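You operate a simulated robot arm through the tools that you are given. There is no shell and no other tool.

Carry out the task below with a simulated two-armed robot. There is one attempt and no reset: what you move stays moved.

Task
Pick up the belt carton with one hand, pass it to the other hand and put it on the top of the blue box. Set down upright: belt carton.

It is judged by the outcome, as a careful person would: the job done as asked, and still so three seconds after it is handed in. It fails if anything else is knocked over, pushed out of place, dropped, spilled or broken.

Robot
Two 7-joint arms with two-finger parallel grippers on one trunk, on a base that moves. Base frame: it is fixed to the floor where the robot stands at the start and does not move with it; the origin is under the middle of the robot, x ahead of it, y to its left, z up. Units: cm, rad, N and s.
The left shoulder is at the start at [7, 13, 116.2], the right one opposite. With the tool pointing down near the work surface each hand reaches from about 10 to 50 cm from the robot's upright axis, wherever it stands, measured 20 degrees to its own side. Places, roughly: top of the blue box [-20, 400, 120]. Payload 1.57 kg a hand.
The TCP of each hand is the grasp point between the finger pads, 3 cm short of the fingertips. In the tool frame z runs along the fingers and y along their closing line. Largest opening 8 cm; finger width 1.7, thickness 1.2; the body of the gripper, 4 by 8.2 cm, starts 8 cm behind the TCP.
Orientation is that of the tool frame in the base frame, as a unit quaternion [x, y, z, w]. With the fingers straight down and closing along the base's y, the tool's x points along the base's -x, its y along +y and its z along -z.

Tools
- The arms move only by the tool arm_command. It takes "left_targets", "right_targets" or both (then of equal length, played together; a hand with none holds still); each is one flat list of numbers, 7 for each row, row after row: the opening, from 0 (shut) to 1 (fully open), then the shift along the base's x, y, z in mm, then the turn, a rotation vector about the base's x, y, z in rad. In form: [hand, x, y, z, wx, wy, wz, hand, x, y, z, wx, wy, wz, ...]. A call has 1 to 20 rows; each row is the pose to reach, as a shift and turn from the pose commanded when the call began. Rows are played at 5 a second. More than 5 cm and 0.15 rad between two rows, or a gripper value outside its range, and nothing of the call is played. Where a pose cannot be reached the arm comes as near as it can. A force on the tool above 40 N (or 10 N above the force at the start of the call, whichever is more), or a blocked arm, ends the call early, and 0.2 s more pass. The fingers move at their own pace (about 10.8 cm/s each) and stop on an object; they squeeze with about 41 N. The grip force told is the motor's: it shows also when the fingers shut on nothing. Time passes only in rows, and 0.2 s behind the last, so rows that repeat a pose let the fingers close. It gives the time, the measured TCP pose, the force on the tool (base axes), the opening and the grip force at its end, in the units of the frame above (readings bear some noise), with the torque about the TCP (base axes, N m) and any sound that the robot's microphone picked up.
- Cameras (640 x 400 px; columns grow to the right, rows downward): "scene" is now at [12.97, 2.97, 138.51]; the picture's right is [0.37, -0.93, 0.00], its down [-0.57, -0.23, -0.79] and it looks along [0.73, 0.29, -0.62] (base axes); focal length 267 px, centre (320, 200). "left" rides on the left gripper at [7.2, 0.7, -12.2] in its tool frame; the picture's right is [-0.09, 1.00, 0.00], its down [-0.84, -0.08, -0.54] and it looks along [-0.54, -0.05, 0.84] (tool axes); focal length 238 px, centre (320, 200). "right" rides on the right gripper at [7.2, -0.7, -12.2] in its tool frame; the picture's right is [0.09, 1.00, 0.00], its down [-0.84, 0.08, -0.54] and it looks along [-0.54, 0.05, 0.84] (tool axes); focal length 238 px, centre (320, 200). There is no depth. A picture from a camera that has moved, and an enlarged one, comes with that camera's place and axes in the base frame and with its lens.
- grab_frame(camera): a new picture of that camera. The clock stands still meanwhile.
- slide_trunk(by): slides the trunk up (or, below 0, down) by that many cm; the arms and the scene camera ride with it, the base frame stays. It gives what a move gives, with no picture.
- steer(legs): drives the robot by 1 to 6 legs, each [ahead, left, turn to the left] in cm, cm and rad, along the robot's own axes; the way and the turn of a leg run together, so that a leg with both is an arc; at most 150 cm and 3.142 rad a leg. The arms and the cameras ride along, it lands a little off, and it stops where it bumps. It gives what a move gives.
- head_to(pan, tilt): turns the head with the scene camera to pan (to the left, within 1.501 rad either way) and tilt (down, from -0.506 to 1.204), counted from straight ahead of the robot. It gives what a move gives.
- enlarge(camera, box): a new picture of the part [left, top, right, bottom] of that camera's present view, enlarged. The clock stands still meanwhile.
- sign_off(): hands the job in; it is judged then, once.

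Nothing tells you exact positions but the pictures and the camera data. Unless the task says otherwise, let go and move clear before handing in.

The tools are called after "Call:" by a JSON object that holds its "method" and its "body". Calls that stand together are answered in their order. arm_command: Moves the arms, as the interface text tells. Its arguments: {"type":"object","properties":{"left_targets":{"type":"array","items":{"type":"number"}},"right_targets":{"type":"array","items":{"type":"number"}}},"required":[]} The other tools are called the same way: slide_trunk (by) moves the trunk up or down; steer (legs) drives the base; head_to (pan, tilt) turns the head that bears the scene camera; grab_frame (camera) takes a picture; enlarge (camera, box) takes an enlarged picture of a part of a camera's view; sign_off () hands the job in.

At the start:

```text
clock: 0.0
left_tool_pos: [36.66, 26.96, 111.58]
left_ee_rot: [0.0, 1.0, 0.001, 0.0]
left_force: [-0.2, 0.4, 0.0]
left_ft_torque: [0.04, -0.01, -0.01]
left_width: 8.01
left_finger_force: 0.1
right_tool_pos: [37.87, -1.88, 111.55]
right_ee_rot: [0.0, 1.0, 0.0, 0.0]
right_force: [-0.7, 0.2, 0.5]
right_ft_torque: [-0.02, -0.03, 0.02]
right_width: 8.0
right_finger_force: 0.2
trunk travel left (down, up): [-80.0, 14.0]
robot x, y, heading: [-0.23, 0.15, 0.0]
head pan, tilt (commanded): [0.382, 0.665]
```

scene: 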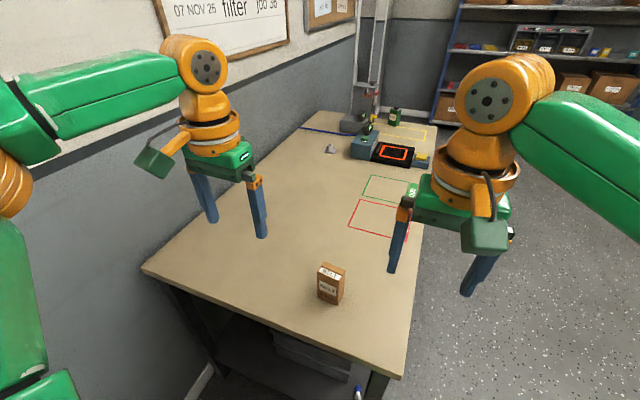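
right: 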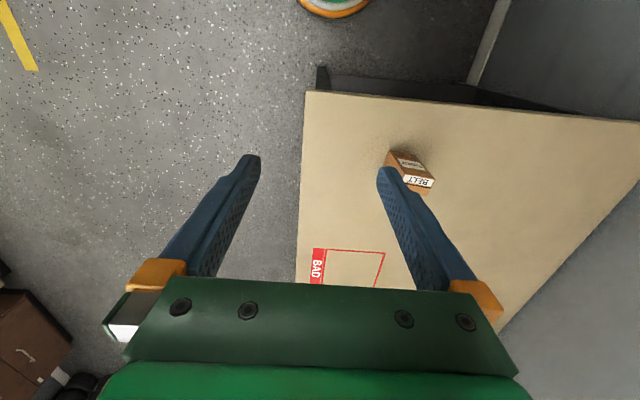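
left: 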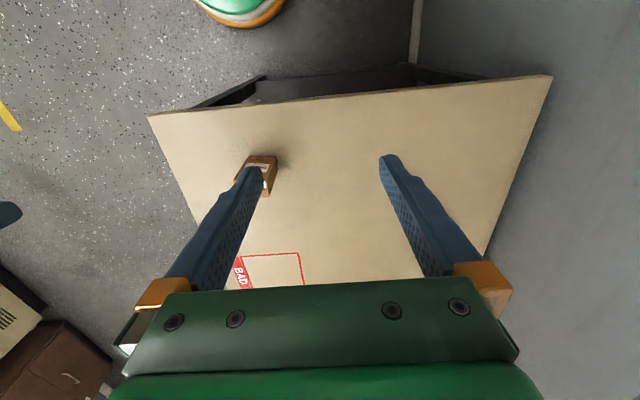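

I see the belt carton standing on the near part of the table at roughly [46, 13.5, 88], between and below the two hands. First I'll look at it more closely.

Call:
{"method": "enlarge", "body": {"camera": "scene", "box": [270, 240, 390, 315]}}

Call:
{"method": "enlarge", "body": {"camera": "right", "box": [350, 130, 470, 205]}}

Call:
{"method": "enlarge", "body": {"camera": "left", "box": [200, 130, 320, 205]}}

```text
5.33 times, centred on (330, 278) of scene
camera zoom: at [12.97, 2.97, 138.51], right [0.37, -0.93, 0.0], down [-0.57, -0.23, -0.79], along [0.73, 0.29, -0.62], focal length 1423 px, centre (267, -213)
```

zoom: 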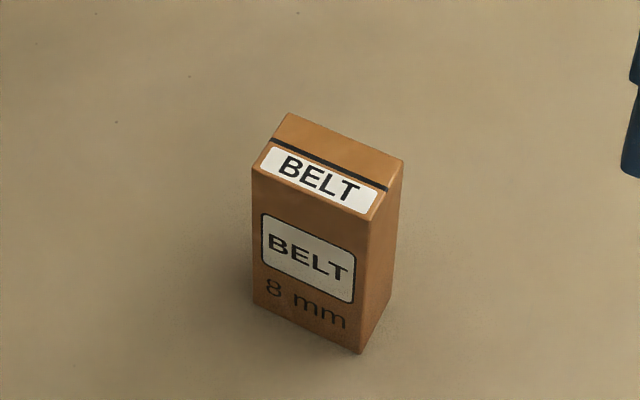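

```text
5.33 times, centred on (410, 168) of right
camera zoom: at [30.73, -2.67, 123.52], right [-0.09, 1.0, 0.0], down [0.84, 0.08, 0.54], along [0.54, 0.05, -0.84], focal length 1271 px, centre (-160, 373)
```

zoom: 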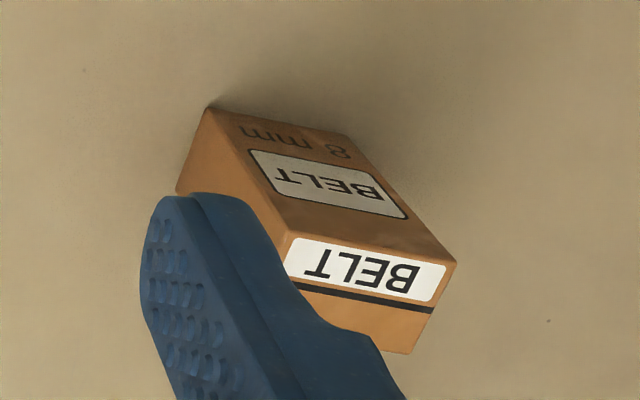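

```text
5.33 times, centred on (260, 168) of left
camera zoom: at [29.3, 27.51, 123.84], right [0.09, 1.0, 0.0], down [0.84, -0.08, 0.54], along [0.54, -0.05, -0.84], focal length 1271 px, centre (640, 373)
```

zoom: 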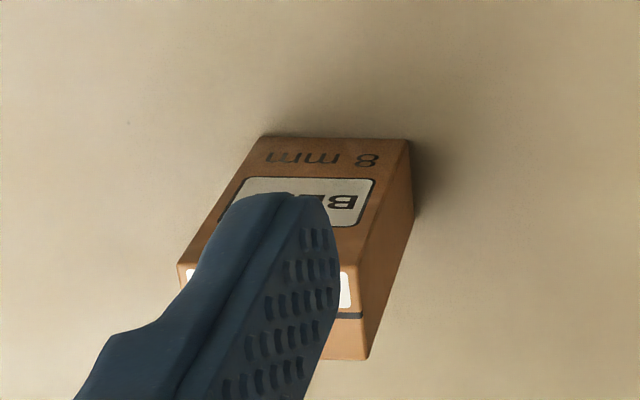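

The carton is about 3.5 × 5.3 × 9.2 cm, centred near [48, 14.3], standing on a table top at z ≈ 80.4, and turned by about -0.1 rad. Before touching anything I look left towards the blue box and around the room.

Call:
{"method": "head_to", "body": {"pan": 1.5, "tilt": 0.1}}

Call:
{"method": "grab_frame", "body": {"camera": "scene"}}

```text
clock: 1.3
left_tool_pos: [36.7, 26.88, 111.54]
left_ee_rot: [-0.001, 1.0, 0.0, 0.0]
left_force: [0.2, 0.3, -0.4]
left_ft_torque: [0.01, 0.01, 0.01]
left_width: 8.03
left_finger_force: 0.1
right_tool_pos: [37.89, -1.91, 111.45]
right_ee_rot: [0.001, 1.0, 0.0, 0.0]
right_force: [0.3, 0.5, -0.5]
right_ft_torque: [-0.01, 0.04, -0.02]
right_width: 8.01
right_finger_force: 0.0
trunk travel left (down, up): [-80.0, 14.0]
robot x, y, heading: [-0.07, 0.08, 0.004]
head pan, tilt (commanded): [1.499, 0.099]
```

```text
taken
camera scene: at [5.64, 8.93, 143.69], right [1.0, -0.07, 0.0], down [-0.01, -0.1, -0.99], along [0.07, 0.99, -0.1], focal length 267 px, centre (320, 200)
```

scene: 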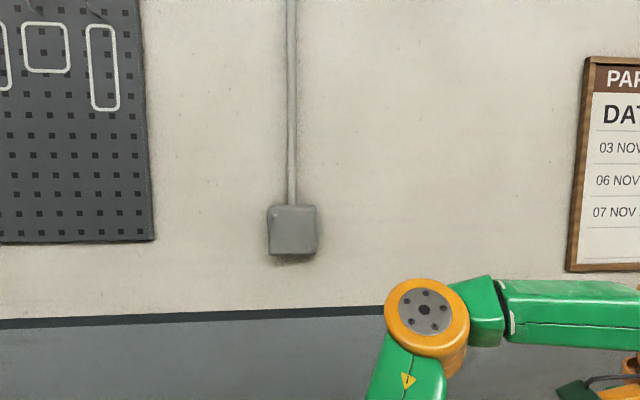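

A wall stands directly to the left, so the blue box must be around the corner or beyond a doorway. I look in the other directions.

Call:
{"method": "head_to", "body": {"pan": 0.4, "tilt": 0.2}}

Call:
{"method": "grab_frame", "body": {"camera": "scene"}}

Call:
{"method": "head_to", "body": {"pan": -0.8, "tilt": 0.2}}

Call:
{"method": "grab_frame", "body": {"camera": "scene"}}

Call:
{"method": "head_to", "body": {"pan": -1.5, "tilt": 0.2}}

Call:
{"method": "grab_frame", "body": {"camera": "scene"}}

```text
clock: 2.7
left_tool_pos: [36.56, 26.9, 111.61]
left_ee_rot: [-0.001, 1.0, 0.0, 0.0]
left_force: [0.8, -0.2, 0.1]
left_ft_torque: [0.0, -0.03, -0.01]
left_width: 8.0
left_finger_force: 0.0
right_tool_pos: [37.82, -1.81, 111.45]
right_ee_rot: [0.001, 1.0, 0.0, 0.0]
right_force: [-0.4, -0.1, -0.2]
right_ft_torque: [0.02, 0.02, 0.02]
right_width: 7.99
right_finger_force: 0.1
trunk travel left (down, up): [-80.0, 14.0]
robot x, y, heading: [-0.09, -0.08, -0.004]
head pan, tilt (commanded): [0.4, 0.201]
```

```text
taken
camera scene: at [13.55, 3.39, 142.76], right [0.39, -0.92, 0.0], down [-0.18, -0.08, -0.98], along [0.9, 0.38, -0.2], focal length 267 px, centre (320, 200)
```

scene: 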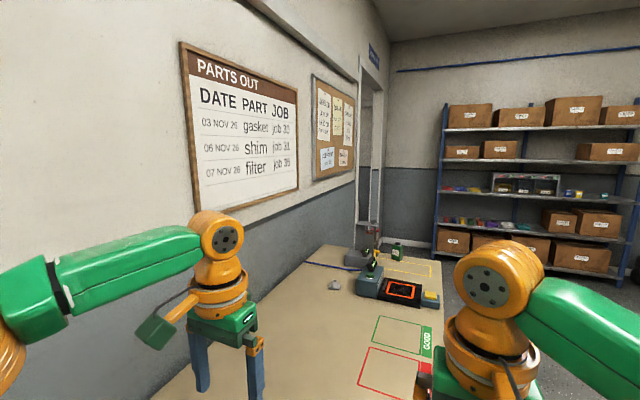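

```text
clock: 4.1
left_tool_pos: [36.72, 26.97, 111.62]
left_ee_rot: [-0.001, 1.0, 0.0, 0.0]
left_force: [-0.2, -0.5, 1.2]
left_ft_torque: [0.0, -0.01, 0.0]
left_width: 8.02
left_finger_force: 0.0
right_tool_pos: [37.82, -1.91, 111.43]
right_ee_rot: [0.0, 1.0, 0.0, 0.0]
right_force: [1.0, 0.2, 0.3]
right_ft_torque: [0.02, -0.01, 0.01]
right_width: 8.0
right_finger_force: 0.0
trunk travel left (down, up): [-80.0, 14.0]
robot x, y, heading: [0.3, -0.0, -0.001]
head pan, tilt (commanded): [-0.799, 0.201]
```

```text
taken
camera scene: at [11.47, -6.92, 142.76], right [-0.72, -0.7, 0.0], down [-0.14, 0.14, -0.98], along [0.68, -0.7, -0.2], focal length 267 px, centre (320, 200)
```

scene: 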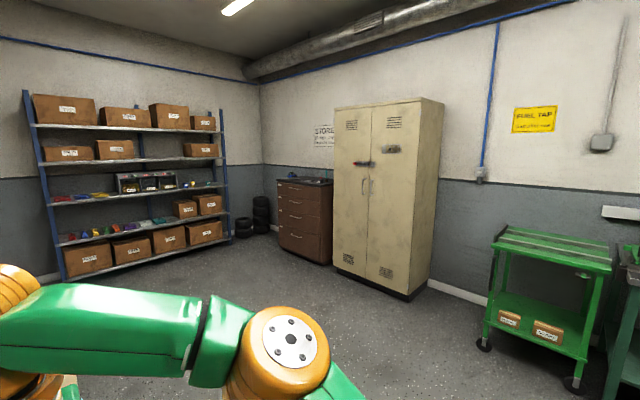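

```text
clock: 5.1
left_tool_pos: [36.68, 26.98, 111.59]
left_ee_rot: [-0.001, 1.0, 0.0, 0.0]
left_force: [0.8, 0.3, 0.7]
left_ft_torque: [-0.02, 0.01, 0.01]
left_width: 8.0
left_finger_force: 0.1
right_tool_pos: [37.79, -1.91, 111.39]
right_ee_rot: [0.0, 1.0, 0.0, 0.0]
right_force: [-0.4, -0.6, -0.1]
right_ft_torque: [0.03, -0.01, 0.0]
right_width: 7.99
right_finger_force: 0.0
trunk travel left (down, up): [-80.0, 14.0]
robot x, y, heading: [-0.41, -0.03, -0.004]
head pan, tilt (commanded): [-1.499, 0.201]
```

```text
taken
camera scene: at [5.64, -9.54, 142.76], right [-1.0, -0.07, 0.0], down [-0.01, 0.2, -0.98], along [0.07, -0.98, -0.2], focal length 267 px, centre (320, 200)
```

scene: 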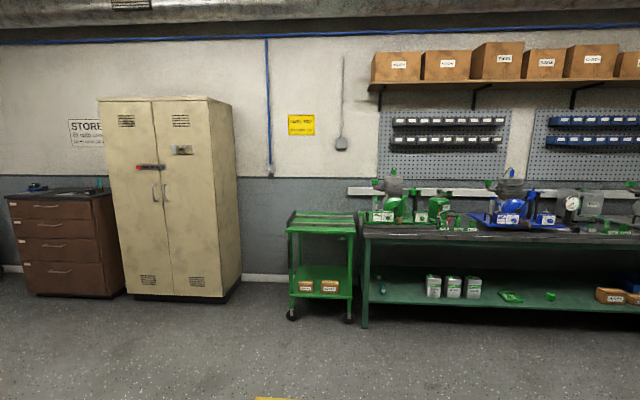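

There is a doorway in the left wall past the far end of the table (around x ≈ 300), which probably leads to the room with the blue box. I'll look at it enlarged.

Call:
{"method": "head_to", "body": {"pan": 0.15, "tilt": 0.25}}

Call:
{"method": "grab_frame", "body": {"camera": "scene"}}

Call:
{"method": "enlarge", "body": {"camera": "scene", "box": [180, 40, 420, 190]}}

```text
clock: 6.8
left_tool_pos: [36.59, 26.87, 111.51]
left_ee_rot: [-0.001, 1.0, 0.0, 0.0]
left_force: [-0.7, -0.3, 0.3]
left_ft_torque: [0.03, -0.02, -0.01]
left_width: 8.0
left_finger_force: 0.1
right_tool_pos: [37.95, -1.96, 111.48]
right_ee_rot: [0.0, 1.0, 0.0, 0.0]
right_force: [0.8, -0.5, -0.5]
right_ft_torque: [-0.03, 0.02, 0.01]
right_width: 7.99
right_finger_force: 0.1
trunk travel left (down, up): [-80.0, 14.0]
robot x, y, heading: [0.06, 0.1, -0.002]
head pan, tilt (commanded): [0.15, 0.25]
```

```text
taken
camera scene: at [14.2, 1.14, 142.3], right [0.15, -0.99, 0.0], down [-0.24, -0.04, -0.97], along [0.96, 0.14, -0.25], focal length 267 px, centre (320, 200)
```

scene: 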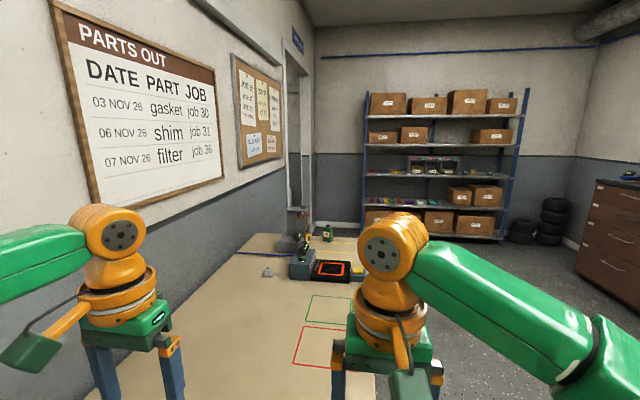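

```text
2.67 times, centred on (300, 115) of scene
camera zoom: at [14.2, 1.14, 142.3], right [0.15, -0.99, 0.0], down [-0.24, -0.04, -0.97], along [0.96, 0.14, -0.25], focal length 712 px, centre (373, 427)
```

zoom: 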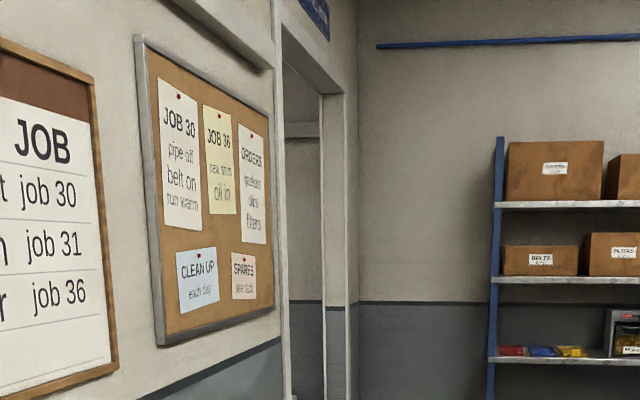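

A doorway in the left wall (x ≈ 240–350) leads onward. My plan is for the left hand to pick the carton from the top, and the right hand to take it from the right side at its lower part, with fingers pointing left and slightly down. I first test in free air that the right hand can reach that attitude.

Call:
{"method": "arm_command", "body": {"right_targets": [1, 0, -4.3, 0, 0.0678, 0.0678, -0.0967, 1, 0, -8.6, 0, 0.1355, 0.1355, -0.1935, 1, 0, -12.9, 0, 0.2033, 0.2033, -0.2902, 1, 0, -17.1, 0, 0.271, 0.271, -0.387, 1, 0, -21.4, 0, 0.3388, 0.3388, -0.4837, 1, 0, -25.7, 0, 0.4065, 0.4065, -0.5805, 1, 0, -30, 0, 0.4743, 0.4743, -0.6772, 1, 0, -34.3, 0, 0.5421, 0.5421, -0.7739, 1, 0, -38.6, 0, 0.6098, 0.6098, -0.8707, 1, 0, -42.9, 0, 0.6776, 0.6776, -0.9674, 1, 0, -47.1, 0, 0.7453, 0.7453, -1.0642, 1, 0, -51.4, 0, 0.8131, 0.8131, -1.1609, 1, 0, -55.7, 0, 0.8808, 0.8808, -1.2577, 1, 0, -60, 0, 0.9486, 0.9486, -1.3544, 1, 0, -60, 0, 0.9486, 0.9486, -1.3544]}}

Call:
{"method": "head_to", "body": {"pan": 0.0, "tilt": 0.7}}

Call:
{"method": "grab_frame", "body": {"camera": "scene"}}

```text
clock: 10.0
left_tool_pos: [36.69, 26.97, 111.64]
left_ee_rot: [-0.001, 1.0, -0.001, 0.0]
left_force: [-0.5, 0.3, 0.6]
left_ft_torque: [0.02, 0.02, -0.02]
left_width: 7.98
left_finger_force: 0.0
right_tool_pos: [37.85, -7.83, 111.25]
right_ee_rot: [0.58, 0.578, 0.406, -0.406]
right_force: [-0.4, 0.3, -0.1]
right_ft_torque: [-0.02, 0.01, -0.02]
right_width: 8.0
right_finger_force: 0.0
trunk travel left (down, up): [-80.0, 14.0]
robot x, y, heading: [-0.19, -0.03, 0.001]
head pan, tilt (commanded): [0.15, 0.25]
```

```text
clock: 10.9
left_tool_pos: [36.69, 26.85, 111.55]
left_ee_rot: [-0.001, 1.0, 0.0, 0.0]
left_force: [0.5, 0.5, 0.4]
left_ft_torque: [0.03, 0.02, 0.01]
left_width: 8.02
left_finger_force: 0.1
right_tool_pos: [37.79, -7.84, 111.42]
right_ee_rot: [0.58, 0.578, 0.406, -0.405]
right_force: [-0.2, -0.4, 0.3]
right_ft_torque: [0.0, -0.03, 0.02]
right_width: 8.01
right_finger_force: 0.0
trunk travel left (down, up): [-80.0, 14.0]
robot x, y, heading: [-0.04, -0.06, 0.001]
head pan, tilt (commanded): [0.0, 0.7]
```

```text
taken
camera scene: at [13.45, -0.26, 138.23], right [0.0, -1.0, 0.0], down [-0.64, 0.0, -0.77], along [0.77, 0.0, -0.64], focal length 267 px, centre (320, 200)
```

scene: 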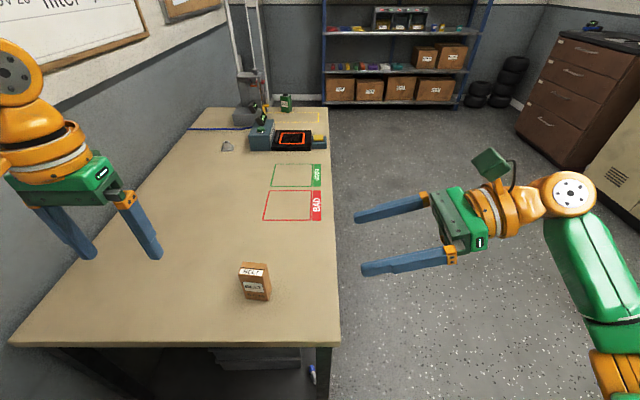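

The right hand reaches the receiving attitude with its camera on top. Now I lower the trunk so the left hand works comfortably at table height; the fingertips will stay above the carton's top (89.7).

Call:
{"method": "slide_trunk", "body": {"by": -13}}

```text
clock: 12.5
left_tool_pos: [36.52, 26.91, 98.65]
left_ee_rot: [-0.002, 1.0, 0.0, 0.0]
left_force: [-0.6, 0.4, 0.0]
left_ft_torque: [0.01, 0.02, 0.0]
left_width: 7.97
left_finger_force: 0.0
right_tool_pos: [37.77, -7.95, 98.32]
right_ee_rot: [0.579, 0.579, 0.405, -0.406]
right_force: [0.3, 0.2, 0.4]
right_ft_torque: [-0.02, 0.03, 0.0]
right_width: 8.0
right_finger_force: 0.1
trunk travel left (down, up): [-67.0, 27.0]
robot x, y, heading: [-0.39, -0.11, 0.0]
head pan, tilt (commanded): [0.0, 0.7]
```

The trunk is down 13 cm and the left fingertips are about 6 cm above the carton's top. I move the left hand over the carton and turn it to match the carton's yaw.

Call:
{"method": "arm_command", "body": {"left_targets": [1, 20, -22, 0, 0, 0, -0.02, 1, 40, -44, 0, 0, 0, -0.04, 1, 60, -66, 0, 0, 0, -0.06, 1, 80, -88, 0, 0, 0, -0.08, 1, 100, -110, 0, 0, 0, -0.09, 1, 113, -126, 0, 0, 0, -0.1, 1, 113, -126, 0, 0, 0, -0.1]}}

Call:
{"method": "grab_frame", "body": {"camera": "left"}}

Call:
{"method": "grab_frame", "body": {"camera": "scene"}}

```text
clock: 14.1
left_tool_pos: [41.56, 18.17, 95.9]
left_ee_rot: [0.05, 0.999, 0.0, 0.001]
left_force: [0.5, 1.7, 0.6]
left_ft_torque: [0.0, 0.03, -0.01]
left_width: 7.97
left_finger_force: 0.0
left hand out of reach, approached as far as the arm can: row 3, 4, 5, 6, 7
right_tool_pos: [37.79, -7.93, 98.4]
right_ee_rot: [0.579, 0.579, 0.405, -0.406]
right_force: [-0.7, -0.1, 0.3]
right_ft_torque: [-0.01, 0.01, 0.0]
right_width: 7.98
right_finger_force: 0.1
trunk travel left (down, up): [-67.0, 27.0]
robot x, y, heading: [-0.03, 0.03, 0.004]
head pan, tilt (commanded): [0.0, 0.7]
```

```text
taken
camera left: at [34.29, 19.61, 108.15], right [0.19, 0.98, 0.0], down [0.82, -0.16, 0.54], along [0.53, -0.1, -0.84], focal length 238 px, centre (320, 200)
```

left: 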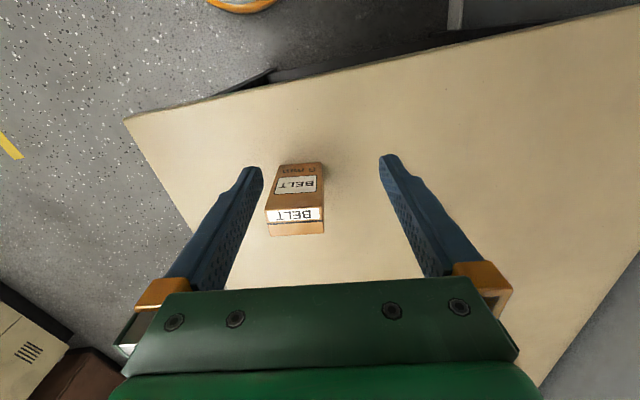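

```text
taken
camera scene: at [13.46, -0.27, 125.22], right [0.0, -1.0, 0.0], down [-0.64, 0.0, -0.76], along [0.76, 0.0, -0.64], focal length 267 px, centre (320, 200)
```

scene: 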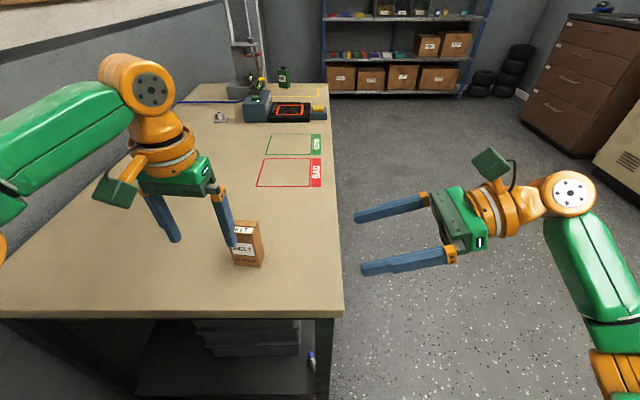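

The left arm is at its reach limit at x ≈ 42, so I need to bring the base closer. The base front sits at x ≈ 20 and the table edge at x ≈ 36.6, so there is room for about 10 cm. I pull the left hand back first.

Call:
{"method": "arm_command", "body": {"left_targets": [1, -20, 25, 7, 0, 0, 0, 1, -40, 50, 14, 0, 0, 0, 1, -60, 80, 20, 0, 0, 0, 1, -60, 80, 20, 0, 0, 0]}}

Call:
{"method": "head_to", "body": {"pan": 0.0, "tilt": 1.2}}

Call:
{"method": "grab_frame", "body": {"camera": "scene"}}

Call:
{"method": "grab_frame", "body": {"camera": "left"}}

```text
clock: 15.1
left_tool_pos: [35.81, 26.22, 97.83]
left_ee_rot: [0.048, 0.999, 0.0, 0.0]
left_force: [0.3, -0.8, 0.1]
left_ft_torque: [0.0, 0.05, -0.03]
left_width: 7.97
left_finger_force: 0.1
right_tool_pos: [37.84, -8.03, 98.43]
right_ee_rot: [0.58, 0.579, 0.405, -0.405]
right_force: [-0.2, -0.8, 0.3]
right_ft_torque: [0.04, 0.0, 0.04]
right_width: 7.97
right_finger_force: 0.0
trunk travel left (down, up): [-67.0, 27.0]
robot x, y, heading: [-0.23, 0.02, -0.001]
head pan, tilt (commanded): [0.0, 0.7]
```

```text
clock: 16.1
left_tool_pos: [35.67, 26.18, 97.79]
left_ee_rot: [0.049, 0.999, 0.0, -0.001]
left_force: [-0.5, 0.4, -0.1]
left_ft_torque: [-0.01, -0.01, 0.02]
left_width: 8.02
left_finger_force: 0.1
right_tool_pos: [37.77, -7.88, 98.35]
right_ee_rot: [0.579, 0.579, 0.405, -0.406]
right_force: [-0.5, -1.6, -0.1]
right_ft_torque: [-0.03, 0.01, -0.01]
right_width: 8.01
right_finger_force: 0.0
trunk travel left (down, up): [-67.0, 27.0]
robot x, y, heading: [0.65, -0.09, -0.003]
head pan, tilt (commanded): [0.0, 1.201]
```

```text
taken
camera scene: at [10.56, -0.25, 121.63], right [0.0, -1.0, 0.0], down [-0.93, 0.0, -0.36], along [0.36, 0.0, -0.93], focal length 267 px, centre (320, 200)
```

scene: 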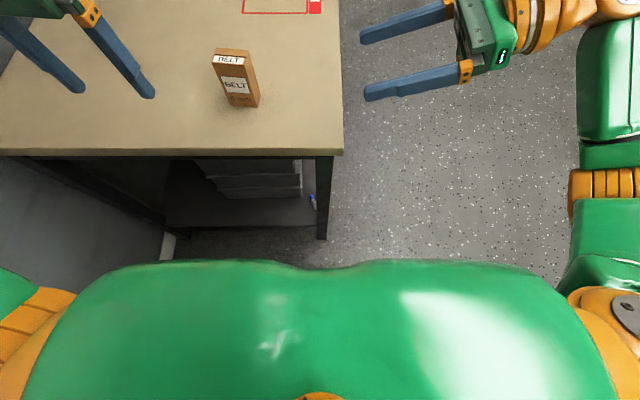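

```text
taken
camera left: at [28.51, 27.47, 110.12], right [0.19, 0.98, 0.0], down [0.82, -0.16, 0.54], along [0.53, -0.1, -0.84], focal length 238 px, centre (320, 200)
```

left: 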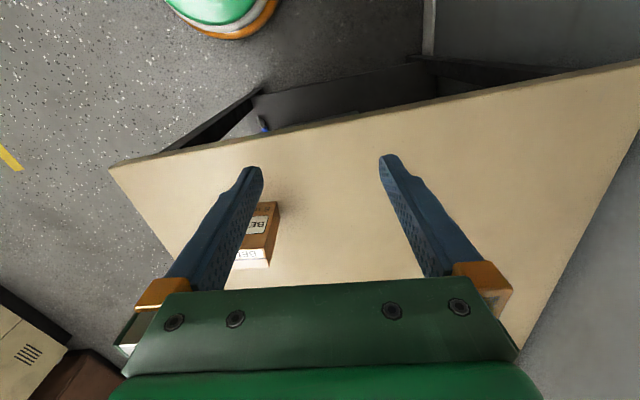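

The base front is at x ≈ 20 and nothing is in the gap before the table edge (x ≈ 36). I drive ahead 9 cm.

Call:
{"method": "steer", "body": {"legs": [[9, 0, 0]]}}

Call:
{"method": "head_to", "body": {"pan": 0.2, "tilt": 0.9}}

Call:
{"method": "grab_frame", "body": {"camera": "scene"}}

Call:
{"method": "grab_frame", "body": {"camera": "left"}}

```text
clock: 17.2
left_tool_pos: [44.71, 26.12, 97.92]
left_ee_rot: [0.049, 0.999, 0.0, 0.001]
left_force: [-0.9, 0.3, -0.3]
left_ft_torque: [0.0, 0.02, -0.02]
left_width: 7.99
left_finger_force: 0.0
right_tool_pos: [46.9, -7.99, 98.43]
right_ee_rot: [0.579, 0.58, 0.405, -0.406]
right_force: [0.0, -0.7, 0.7]
right_ft_torque: [0.02, 0.01, 0.0]
right_width: 8.01
right_finger_force: 0.1
trunk travel left (down, up): [-67.0, 27.0]
robot x, y, heading: [8.85, 0.21, -0.001]
head pan, tilt (commanded): [0.0, 1.201]
```

```text
clock: 18.0
left_tool_pos: [44.87, 26.11, 97.99]
left_ee_rot: [0.049, 0.999, 0.0, 0.0]
left_force: [0.7, 0.6, 0.7]
left_ft_torque: [0.02, 0.01, -0.02]
left_width: 8.0
left_finger_force: 0.0
right_tool_pos: [46.85, -7.95, 98.34]
right_ee_rot: [0.579, 0.579, 0.405, -0.406]
right_force: [-0.5, -0.9, 0.3]
right_ft_torque: [0.03, -0.02, -0.01]
right_width: 8.02
right_finger_force: 0.1
trunk travel left (down, up): [-67.0, 27.0]
robot x, y, heading: [8.95, 0.31, 0.0]
head pan, tilt (commanded): [0.201, 0.901]
```

```text
taken
camera scene: at [21.5, 1.23, 123.6], right [0.2, -0.98, 0.0], down [-0.77, -0.16, -0.62], along [0.61, 0.12, -0.78], focal length 267 px, centre (320, 200)
```

scene: 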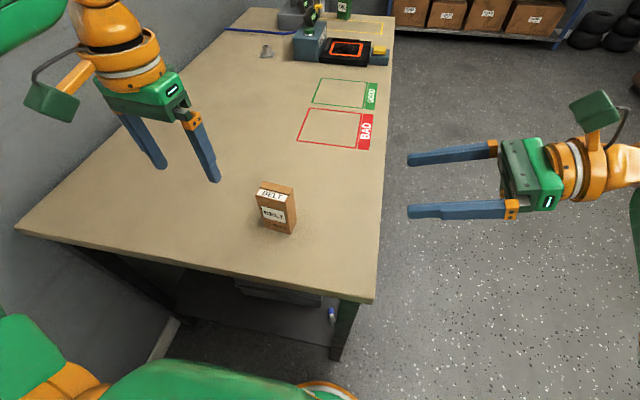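

```text
taken
camera left: at [37.66, 27.45, 110.12], right [0.19, 0.98, 0.0], down [0.82, -0.16, 0.54], along [0.53, -0.1, -0.84], focal length 238 px, centre (320, 200)
```

left: 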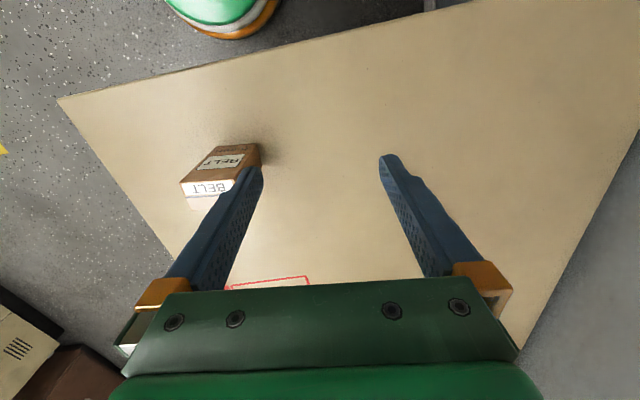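

Now the carton is within comfortable reach: 39 cm ahead and 14 cm left of the robot. I move the left hand above it again.

Call:
{"method": "arm_command", "body": {"left_targets": [1, 7, -24, 0, 0, 0, 0, 1, 13, -48, 0, 0, 0, 0, 1, 20, -72, 0, 0, 0, 0, 1, 26, -96, 0, 0, 0, 0, 1, 32, -118, 0, 0, 0, 0, 1, 32, -118, 0, 0, 0, 0]}}

Call:
{"method": "grab_frame", "body": {"camera": "left"}}

Call:
{"method": "enlarge", "body": {"camera": "scene", "box": [160, 100, 400, 250]}}

```text
clock: 19.4
left_tool_pos: [47.71, 15.75, 97.83]
left_ee_rot: [0.052, 0.999, 0.002, 0.0]
left_force: [0.6, -0.4, 0.7]
left_ft_torque: [0.03, 0.0, -0.01]
left_width: 8.01
left_finger_force: 0.0
left hand out of reach, approached as far as the arm can: row 5, 6
right_tool_pos: [46.85, -7.95, 98.32]
right_ee_rot: [0.579, 0.58, 0.405, -0.406]
right_force: [0.0, -0.2, -0.4]
right_ft_torque: [0.0, 0.02, 0.0]
right_width: 8.01
right_finger_force: 0.1
trunk travel left (down, up): [-67.0, 27.0]
robot x, y, heading: [9.07, 0.16, -0.004]
head pan, tilt (commanded): [0.201, 0.901]
```

```text
taken
camera left: at [40.43, 17.01, 110.1], right [0.2, 0.98, 0.0], down [0.82, -0.17, 0.54], along [0.53, -0.1, -0.84], focal length 238 px, centre (320, 200)
```

left: 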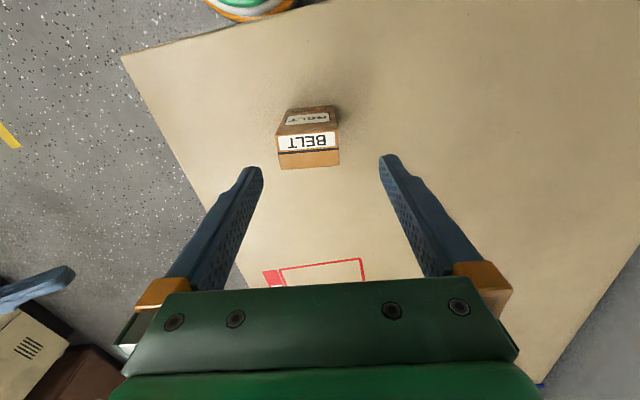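

```text
2.67 times, centred on (280, 175) of scene
camera zoom: at [21.44, 1.23, 123.61], right [0.2, -0.98, 0.0], down [-0.77, -0.16, -0.62], along [0.61, 0.12, -0.78], focal length 712 px, centre (427, 267)
```

zoom: 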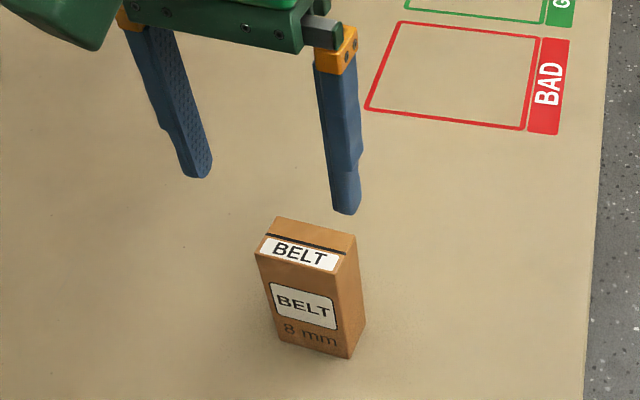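

The arm is still limited because the hand is too high relative to the shoulder with the trunk lowered. I raise the trunk back up and then reach down with the arm instead.

Call:
{"method": "slide_trunk", "body": {"by": 13}}

Call:
{"method": "arm_command", "body": {"left_targets": [1, 0, 0, -30, 0, 0, 0, 1, 0, 0, -60, 0, 0, 0, 1, 0, 0, -90, 0, 0, 0, 1, 1, -7, -110, 0, 0, 0, 1, 3, -14, -120, 0, 0, 0, 1, 3, -14, -120, 0, 0, 0]}}

Call:
{"method": "grab_frame", "body": {"camera": "left"}}

Call:
{"method": "grab_frame", "body": {"camera": "scene"}}

```text
clock: 20.9
left_tool_pos: [47.75, 15.67, 110.74]
left_ee_rot: [0.054, 0.999, 0.001, 0.0]
left_force: [-0.9, -0.2, 0.3]
left_ft_torque: [0.02, -0.02, 0.0]
left_width: 7.99
left_finger_force: 0.0
right_tool_pos: [46.83, -7.88, 111.48]
right_ee_rot: [0.58, 0.579, 0.405, -0.406]
right_force: [-0.3, 0.2, 0.2]
right_ft_torque: [-0.01, 0.0, -0.02]
right_width: 8.0
right_finger_force: 0.1
trunk travel left (down, up): [-80.0, 14.0]
robot x, y, heading: [9.01, 0.17, -0.005]
head pan, tilt (commanded): [0.201, 0.901]
```

```text
clock: 22.3
left_tool_pos: [48.0, 14.29, 98.84]
left_ee_rot: [0.053, 0.999, 0.003, 0.0]
left_force: [-0.2, 0.5, 0.0]
left_ft_torque: [-0.02, 0.01, -0.03]
left_width: 7.98
left_finger_force: 0.0
right_tool_pos: [47.03, -8.01, 111.35]
right_ee_rot: [0.58, 0.579, 0.406, -0.405]
right_force: [-0.4, 0.0, 0.0]
right_ft_torque: [-0.02, 0.01, 0.02]
right_width: 8.0
right_finger_force: 0.1
trunk travel left (down, up): [-80.0, 14.0]
robot x, y, heading: [9.21, -0.26, -0.004]
head pan, tilt (commanded): [0.201, 0.901]
```

```text
taken
camera left: at [40.82, 15.61, 111.07], right [0.2, 0.98, 0.0], down [0.82, -0.17, 0.54], along [0.53, -0.1, -0.84], focal length 238 px, centre (320, 200)
```

left: 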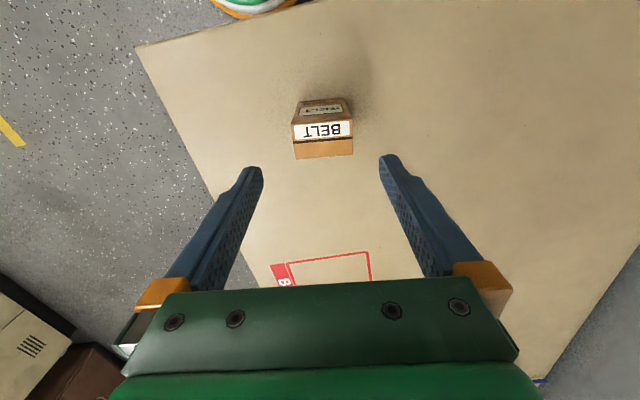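

```text
taken
camera scene: at [21.48, 1.24, 136.61], right [0.2, -0.98, 0.0], down [-0.77, -0.16, -0.62], along [0.61, 0.12, -0.78], focal length 267 px, centre (320, 200)
```

scene: 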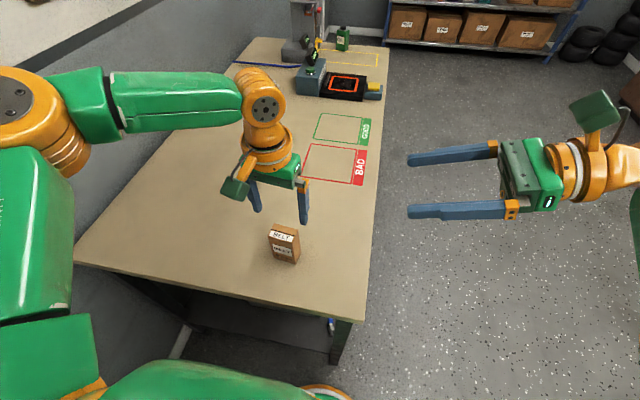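

The left hand now sits at [48.0, 14.3, 98.8], above the carton. I check the alignment in an enlarged view.

Call:
{"method": "enlarge", "body": {"camera": "left", "box": [240, 70, 400, 170]}}

Call:
{"method": "enlarge", "body": {"camera": "scene", "box": [220, 160, 348, 240]}}

```text
4.00 times, centred on (320, 120) of left
camera zoom: at [40.82, 15.61, 111.07], right [0.2, 0.98, 0.0], down [0.82, -0.17, 0.54], along [0.53, -0.1, -0.84], focal length 953 px, centre (320, 520)
```

zoom: 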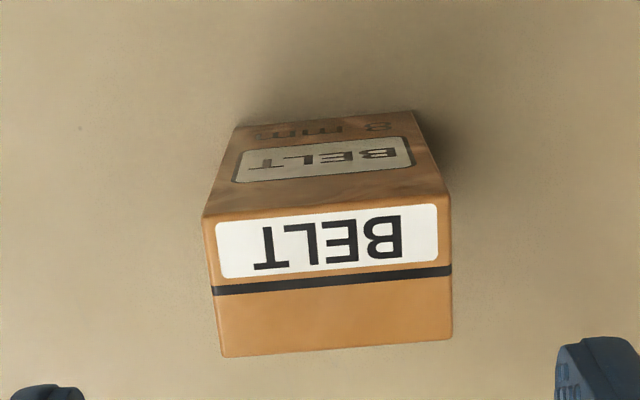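

```text
5.00 times, centred on (284, 200) of scene
camera zoom: at [21.48, 1.24, 136.61], right [0.2, -0.98, 0.0], down [-0.77, -0.16, -0.62], along [0.61, 0.12, -0.78], focal length 1334 px, centre (500, 200)
```

zoom: 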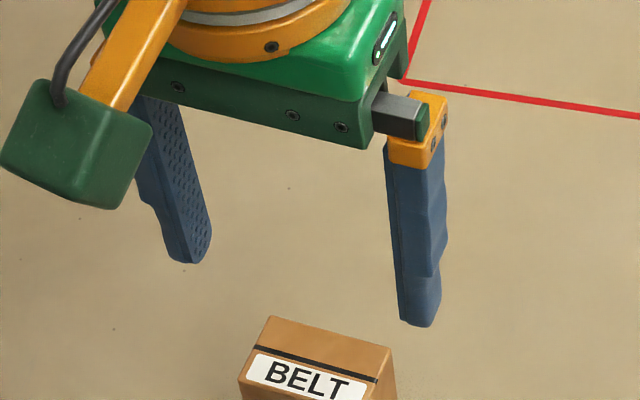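

The carton's top centre comes out at about [47.95, 14.5], and its yaw matches the hand. I shift 2 mm and descend so the fingertips end about 3.8 cm below the carton's top.

Call:
{"method": "arm_command", "body": {"left_targets": [1, 0, 2, -25, 0, 0, 0, 1, 0, 2, -50, 0, 0, 0, 1, 0, 2, -70, 0, 0, 0, 1, 0, 2, -85, 0, 0, 0, 1, 0, 2, -99, 0, 0, 0, 1, 0, 2, -99, 0, 0, 0]}}

Call:
{"method": "enlarge", "body": {"camera": "scene", "box": [200, 160, 360, 260]}}

Call:
{"method": "grab_frame", "body": {"camera": "left"}}

```text
clock: 23.7
left_tool_pos: [46.27, 16.4, 90.83]
left_ee_rot: [0.055, 0.999, 0.002, 0.001]
left_force: [-0.3, -0.4, 0.4]
left_ft_torque: [0.01, 0.01, -0.04]
left_width: 8.03
left_finger_force: 0.1
left hand out of reach, approached as far as the arm can: row 2, 3, 4, 5, 6
right_tool_pos: [46.97, -7.92, 111.32]
right_ee_rot: [0.58, 0.579, 0.406, -0.405]
right_force: [0.0, 0.0, 1.0]
right_ft_torque: [0.04, 0.02, 0.0]
right_width: 7.99
right_finger_force: 0.0
trunk travel left (down, up): [-80.0, 14.0]
robot x, y, heading: [9.19, 0.31, 0.004]
head pan, tilt (commanded): [0.201, 0.901]
```

```text
4.00 times, centred on (280, 210) of scene
camera zoom: at [21.49, 1.23, 136.6], right [0.2, -0.98, 0.0], down [-0.77, -0.16, -0.62], along [0.61, 0.12, -0.78], focal length 1067 px, centre (480, 160)
```

zoom: 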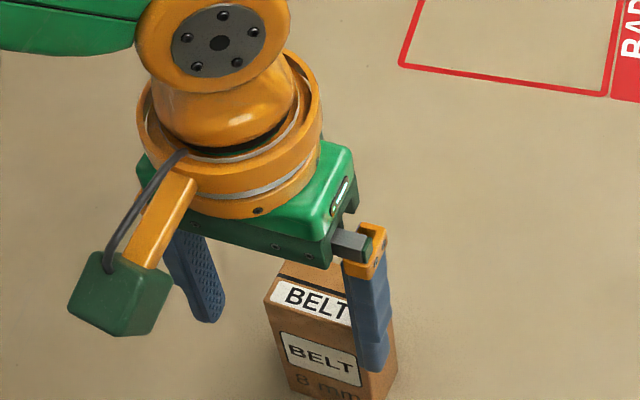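

```text
taken
camera left: at [38.99, 17.73, 103.03], right [0.2, 0.98, 0.0], down [0.82, -0.17, 0.54], along [0.53, -0.1, -0.84], focal length 238 px, centre (320, 200)
```

left: 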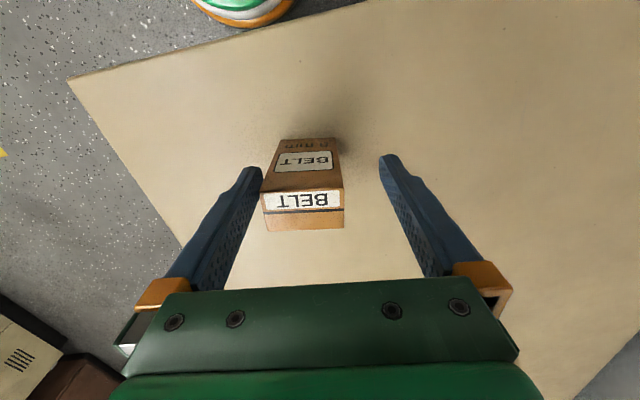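

The left arm stopped short at [46.3, 16.4, 90.8], apparently in an awkward posture, with its right finger close to the carton. I lift straight up first and check that the carton has not been disturbed.

Call:
{"method": "arm_command", "body": {"left_targets": [1, 0, 0, 15, 0, 0, 0, 1, 0, 0, 30, 0, 0, 0, 1, 0, 0, 50, 0, 0, 0, 1, 0, 0, 70, 0, 0, 0, 1, 0, 0, 70, 0, 0, 0]}}

Call:
{"method": "grab_frame", "body": {"camera": "scene"}}

Call:
{"method": "enlarge", "body": {"camera": "left", "box": [220, 70, 380, 170]}}

```text
clock: 24.9
left_tool_pos: [46.3, 16.52, 97.79]
left_ee_rot: [0.053, 0.999, 0.003, 0.0]
left_force: [0.3, -0.8, 0.5]
left_ft_torque: [0.03, -0.02, 0.0]
left_width: 8.01
left_finger_force: 0.0
right_tool_pos: [46.94, -7.98, 111.35]
right_ee_rot: [0.58, 0.579, 0.405, -0.405]
right_force: [-0.4, -0.8, -0.3]
right_ft_torque: [-0.01, 0.01, -0.01]
right_width: 8.01
right_finger_force: 0.0
trunk travel left (down, up): [-80.0, 14.0]
robot x, y, heading: [9.39, -0.4, -0.0]
head pan, tilt (commanded): [0.201, 0.901]
```

```text
taken
camera scene: at [21.51, 1.24, 136.6], right [0.2, -0.98, 0.0], down [-0.77, -0.16, -0.62], along [0.61, 0.12, -0.78], focal length 267 px, centre (320, 200)
```

scene: 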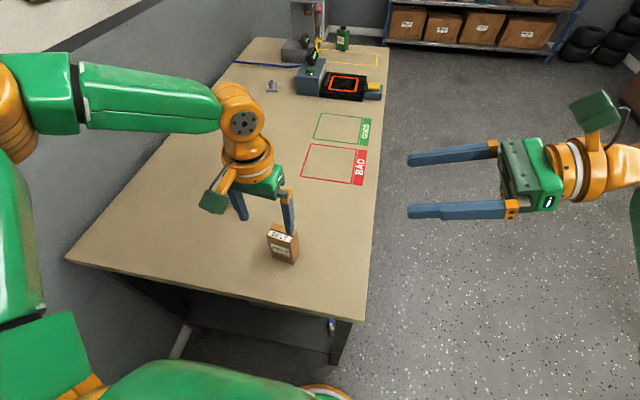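

```text
4.00 times, centred on (300, 120) of left
camera zoom: at [39.1, 17.85, 110.07], right [0.2, 0.98, 0.0], down [0.82, -0.17, 0.54], along [0.53, -0.1, -0.84], focal length 953 px, centre (400, 520)
```

zoom: 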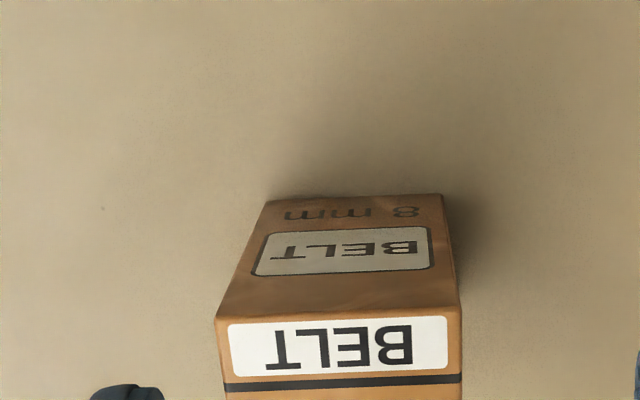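

The carton still stands as before. The left arm is awkward here, but the right hand already holds a good side-grasp attitude. So I switch roles: the right hand picks the carton from the right side, low down, and the left hand takes it over from the top. First I move the left hand clear.

Call:
{"method": "arm_command", "body": {"left_targets": [1, 0, 0, 40, 0, 0, 0, 1, -10, 30, 70, 0, 0, 0, 1, -15, 60, 100, 0, 0, 0, 1, -22, 90, 125, 0, 0, 0, 1, -30, 115, 140, 0, 0, 0, 1, -30, 115, 140, 0, 0, 0]}}

Call:
{"method": "grab_frame", "body": {"camera": "right"}}

Call:
{"method": "enlarge", "body": {"camera": "scene", "box": [220, 190, 348, 270]}}

```text
clock: 26.3
left_tool_pos: [43.17, 28.1, 111.67]
left_ee_rot: [0.053, 0.999, 0.002, -0.001]
left_force: [-0.2, -0.6, 0.0]
left_ft_torque: [0.02, 0.02, 0.01]
left_width: 8.01
left_finger_force: 0.0
right_tool_pos: [46.94, -7.97, 111.3]
right_ee_rot: [0.579, 0.579, 0.406, -0.406]
right_force: [-0.4, 0.8, 0.2]
right_ft_torque: [0.01, -0.01, 0.01]
right_width: 8.02
right_finger_force: 0.2
trunk travel left (down, up): [-80.0, 14.0]
robot x, y, heading: [9.17, -0.19, -0.001]
head pan, tilt (commanded): [0.201, 0.901]
```

```text
taken
camera right: at [46.35, -17.06, 122.19], right [1.0, 0.03, 0.09], down [0.08, -0.8, -0.6], along [0.05, 0.61, -0.79], focal length 238 px, centre (320, 200)
```

right: 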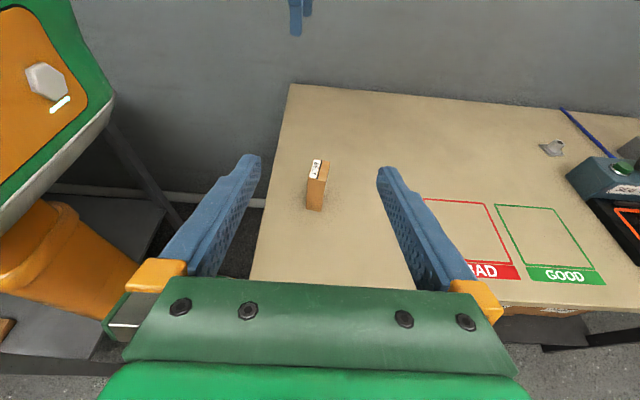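

```text
5.00 times, centred on (284, 230) of scene
camera zoom: at [21.53, 1.22, 136.6], right [0.2, -0.98, 0.0], down [-0.77, -0.16, -0.62], along [0.61, 0.12, -0.78], focal length 1334 px, centre (500, 50)
```

zoom: 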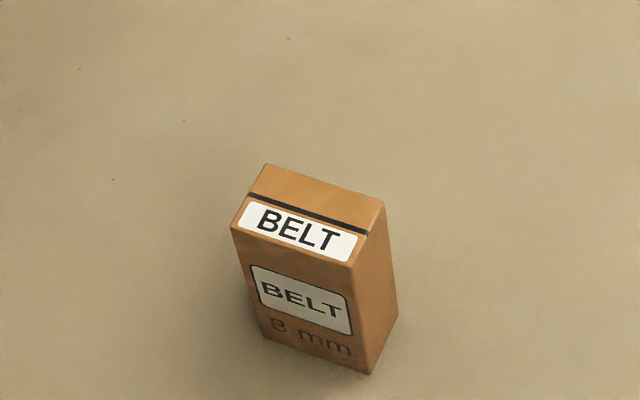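

The carton is essentially where it was (centre about [48.0, 14.6], yaw about -0.15). I lower the right hand beside the table edge to about 3.4 cm above the table top, turning it to match the carton's yaw.

Call:
{"method": "arm_command", "body": {"right_targets": [1, -2, 0, -34, 0, 0, -0.02, 1, -4, 0, -68, 0, 0, -0.04, 1, -6, 0, -102, 0, 0, -0.06, 1, -8, 0, -136, 0, 0, -0.08, 1, -10, 0, -170, 0, 0, -0.1, 1, -12, 0, -204, 0, 0, -0.12, 1, -14, 0, -238, 0, 0, -0.14, 1, -17, 0, -265, 0, 0, -0.15, 1, -17, 0, -265, 0, 0, -0.15]}}

Call:
{"method": "grab_frame", "body": {"camera": "right"}}

Call:
{"method": "grab_frame", "body": {"camera": "scene"}}

```text
clock: 28.3
left_tool_pos: [43.04, 28.1, 111.6]
left_ee_rot: [0.054, 0.999, 0.002, 0.0]
left_force: [0.5, 0.1, -0.1]
left_ft_torque: [-0.01, 0.0, 0.02]
left_width: 8.01
left_finger_force: 0.0
right_tool_pos: [45.25, -7.95, 84.88]
right_ee_rot: [0.621, 0.534, 0.434, -0.374]
right_force: [0.3, -0.1, 0.0]
right_ft_torque: [-0.02, -0.01, 0.01]
right_width: 8.0
right_finger_force: 0.0
trunk travel left (down, up): [-80.0, 14.0]
robot x, y, heading: [9.16, -0.1, 0.003]
head pan, tilt (commanded): [0.201, 0.901]
```

```text
taken
camera right: at [43.33, -16.85, 95.68], right [0.99, -0.12, 0.09], down [-0.04, -0.8, -0.6], along [0.14, 0.59, -0.79], focal length 238 px, centre (320, 200)
```

right: 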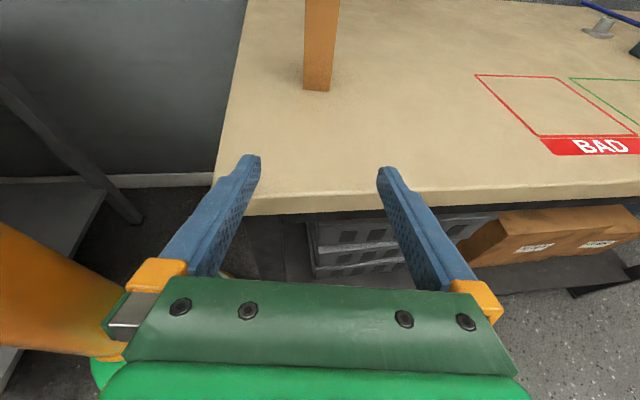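

```text
taken
camera scene: at [21.49, 1.24, 136.61], right [0.2, -0.98, 0.0], down [-0.77, -0.16, -0.62], along [0.61, 0.12, -0.78], focal length 267 px, centre (320, 200)
```

scene: 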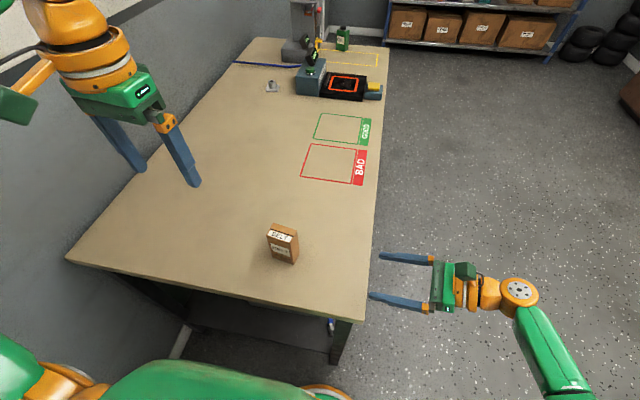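

The right hand reaches this easily, and its open fingers line up with the carton's right side. I advance halfway first, with the tips stopping short of the carton.

Call:
{"method": "arm_command", "body": {"right_targets": [1, 4, 35, -2, 0, 0, 0, 1, 9, 70, -4, 0, 0, 0, 1, 14, 110, -7, 0, 0, 0, 1, 14, 110, -7, 0, 0, 0]}}

Call:
{"method": "grab_frame", "body": {"camera": "right"}}

Call:
{"method": "grab_frame", "body": {"camera": "scene"}}

```text
clock: 29.3
left_tool_pos: [43.04, 28.13, 111.56]
left_ee_rot: [0.054, 0.999, 0.0, 0.0]
left_force: [0.4, -0.9, -0.2]
left_ft_torque: [0.01, -0.02, 0.02]
left_width: 8.03
left_finger_force: 0.0
right_tool_pos: [46.74, 3.15, 84.02]
right_ee_rot: [0.62, 0.534, 0.435, -0.375]
right_force: [0.7, -0.9, 0.1]
right_ft_torque: [0.0, 0.01, 0.0]
right_width: 7.98
right_finger_force: 0.0
trunk travel left (down, up): [-80.0, 14.0]
robot x, y, heading: [8.91, -0.18, 0.004]
head pan, tilt (commanded): [0.201, 0.901]
```

```text
taken
camera right: at [44.82, -5.78, 94.87], right [0.99, -0.12, 0.09], down [-0.04, -0.8, -0.6], along [0.14, 0.59, -0.79], focal length 238 px, centre (320, 200)
```

right: 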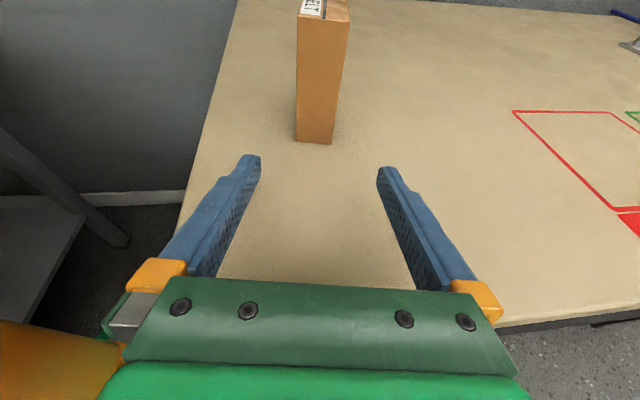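

```text
taken
camera scene: at [21.48, 1.2, 136.61], right [0.2, -0.98, 0.0], down [-0.77, -0.16, -0.62], along [0.61, 0.12, -0.78], focal length 267 px, centre (320, 200)
```

scene: 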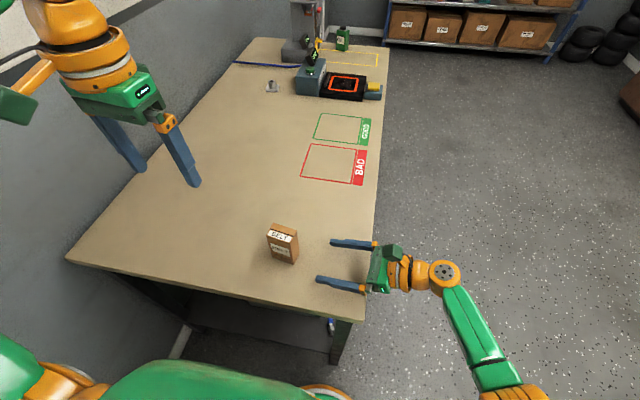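

Alignment looks good. I advance the rest of the way so that the finger pads straddle the carton, and then check before closing.

Call:
{"method": "arm_command", "body": {"right_targets": [1, 4, 35, 0, 0, 0, 0, 1, 8, 70, 0, 0, 0, 0, 1, 11, 95, 0, 0, 0, 0, 1, 13, 115, 0, 0, 0, 0, 1, 13, 115, 0, 0, 0, 0]}}

Call:
{"method": "grab_frame", "body": {"camera": "right"}}

Call:
{"method": "enlarge", "body": {"camera": "scene", "box": [220, 190, 380, 290]}}

```text
clock: 30.5
left_tool_pos: [43.08, 28.19, 111.63]
left_ee_rot: [0.054, 0.999, 0.002, 0.0]
left_force: [-0.9, 0.1, -0.3]
left_ft_torque: [0.03, -0.01, 0.0]
left_width: 8.02
left_finger_force: 0.1
right_tool_pos: [47.91, 14.52, 84.24]
right_ee_rot: [0.621, 0.534, 0.435, -0.374]
right_force: [-0.1, -0.5, 0.4]
right_ft_torque: [0.07, 0.02, -0.04]
right_width: 8.0
right_finger_force: 0.2
trunk travel left (down, up): [-80.0, 14.0]
robot x, y, heading: [8.83, -0.29, 0.006]
head pan, tilt (commanded): [0.201, 0.901]
```

```text
taken
camera right: at [46.05, 5.58, 95.03], right [0.99, -0.12, 0.09], down [-0.04, -0.8, -0.6], along [0.14, 0.59, -0.79], focal length 238 px, centre (320, 200)
```

right: 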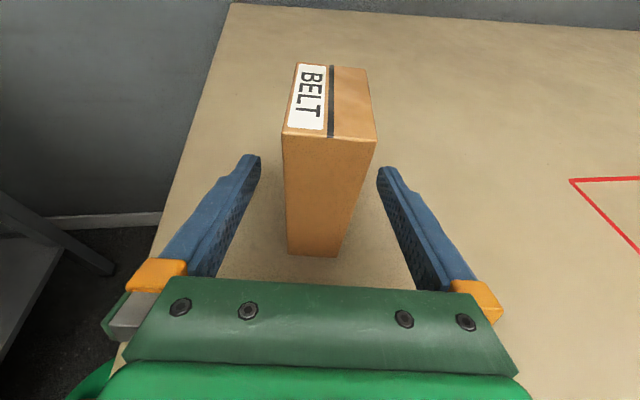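

```text
4.00 times, centred on (300, 240) of scene
camera zoom: at [21.49, 1.23, 136.61], right [0.2, -0.98, 0.0], down [-0.77, -0.16, -0.62], along [0.61, 0.12, -0.78], focal length 1067 px, centre (400, 40)
```

zoom: 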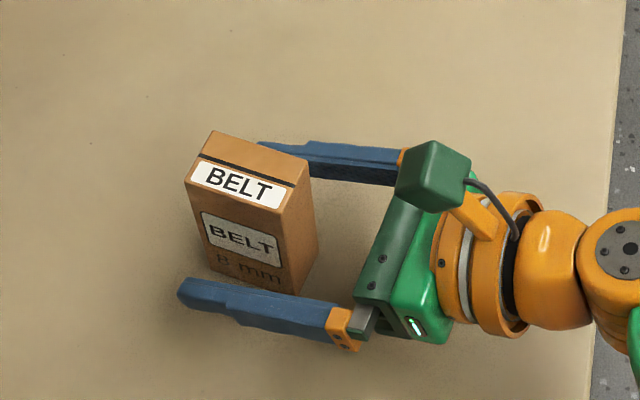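

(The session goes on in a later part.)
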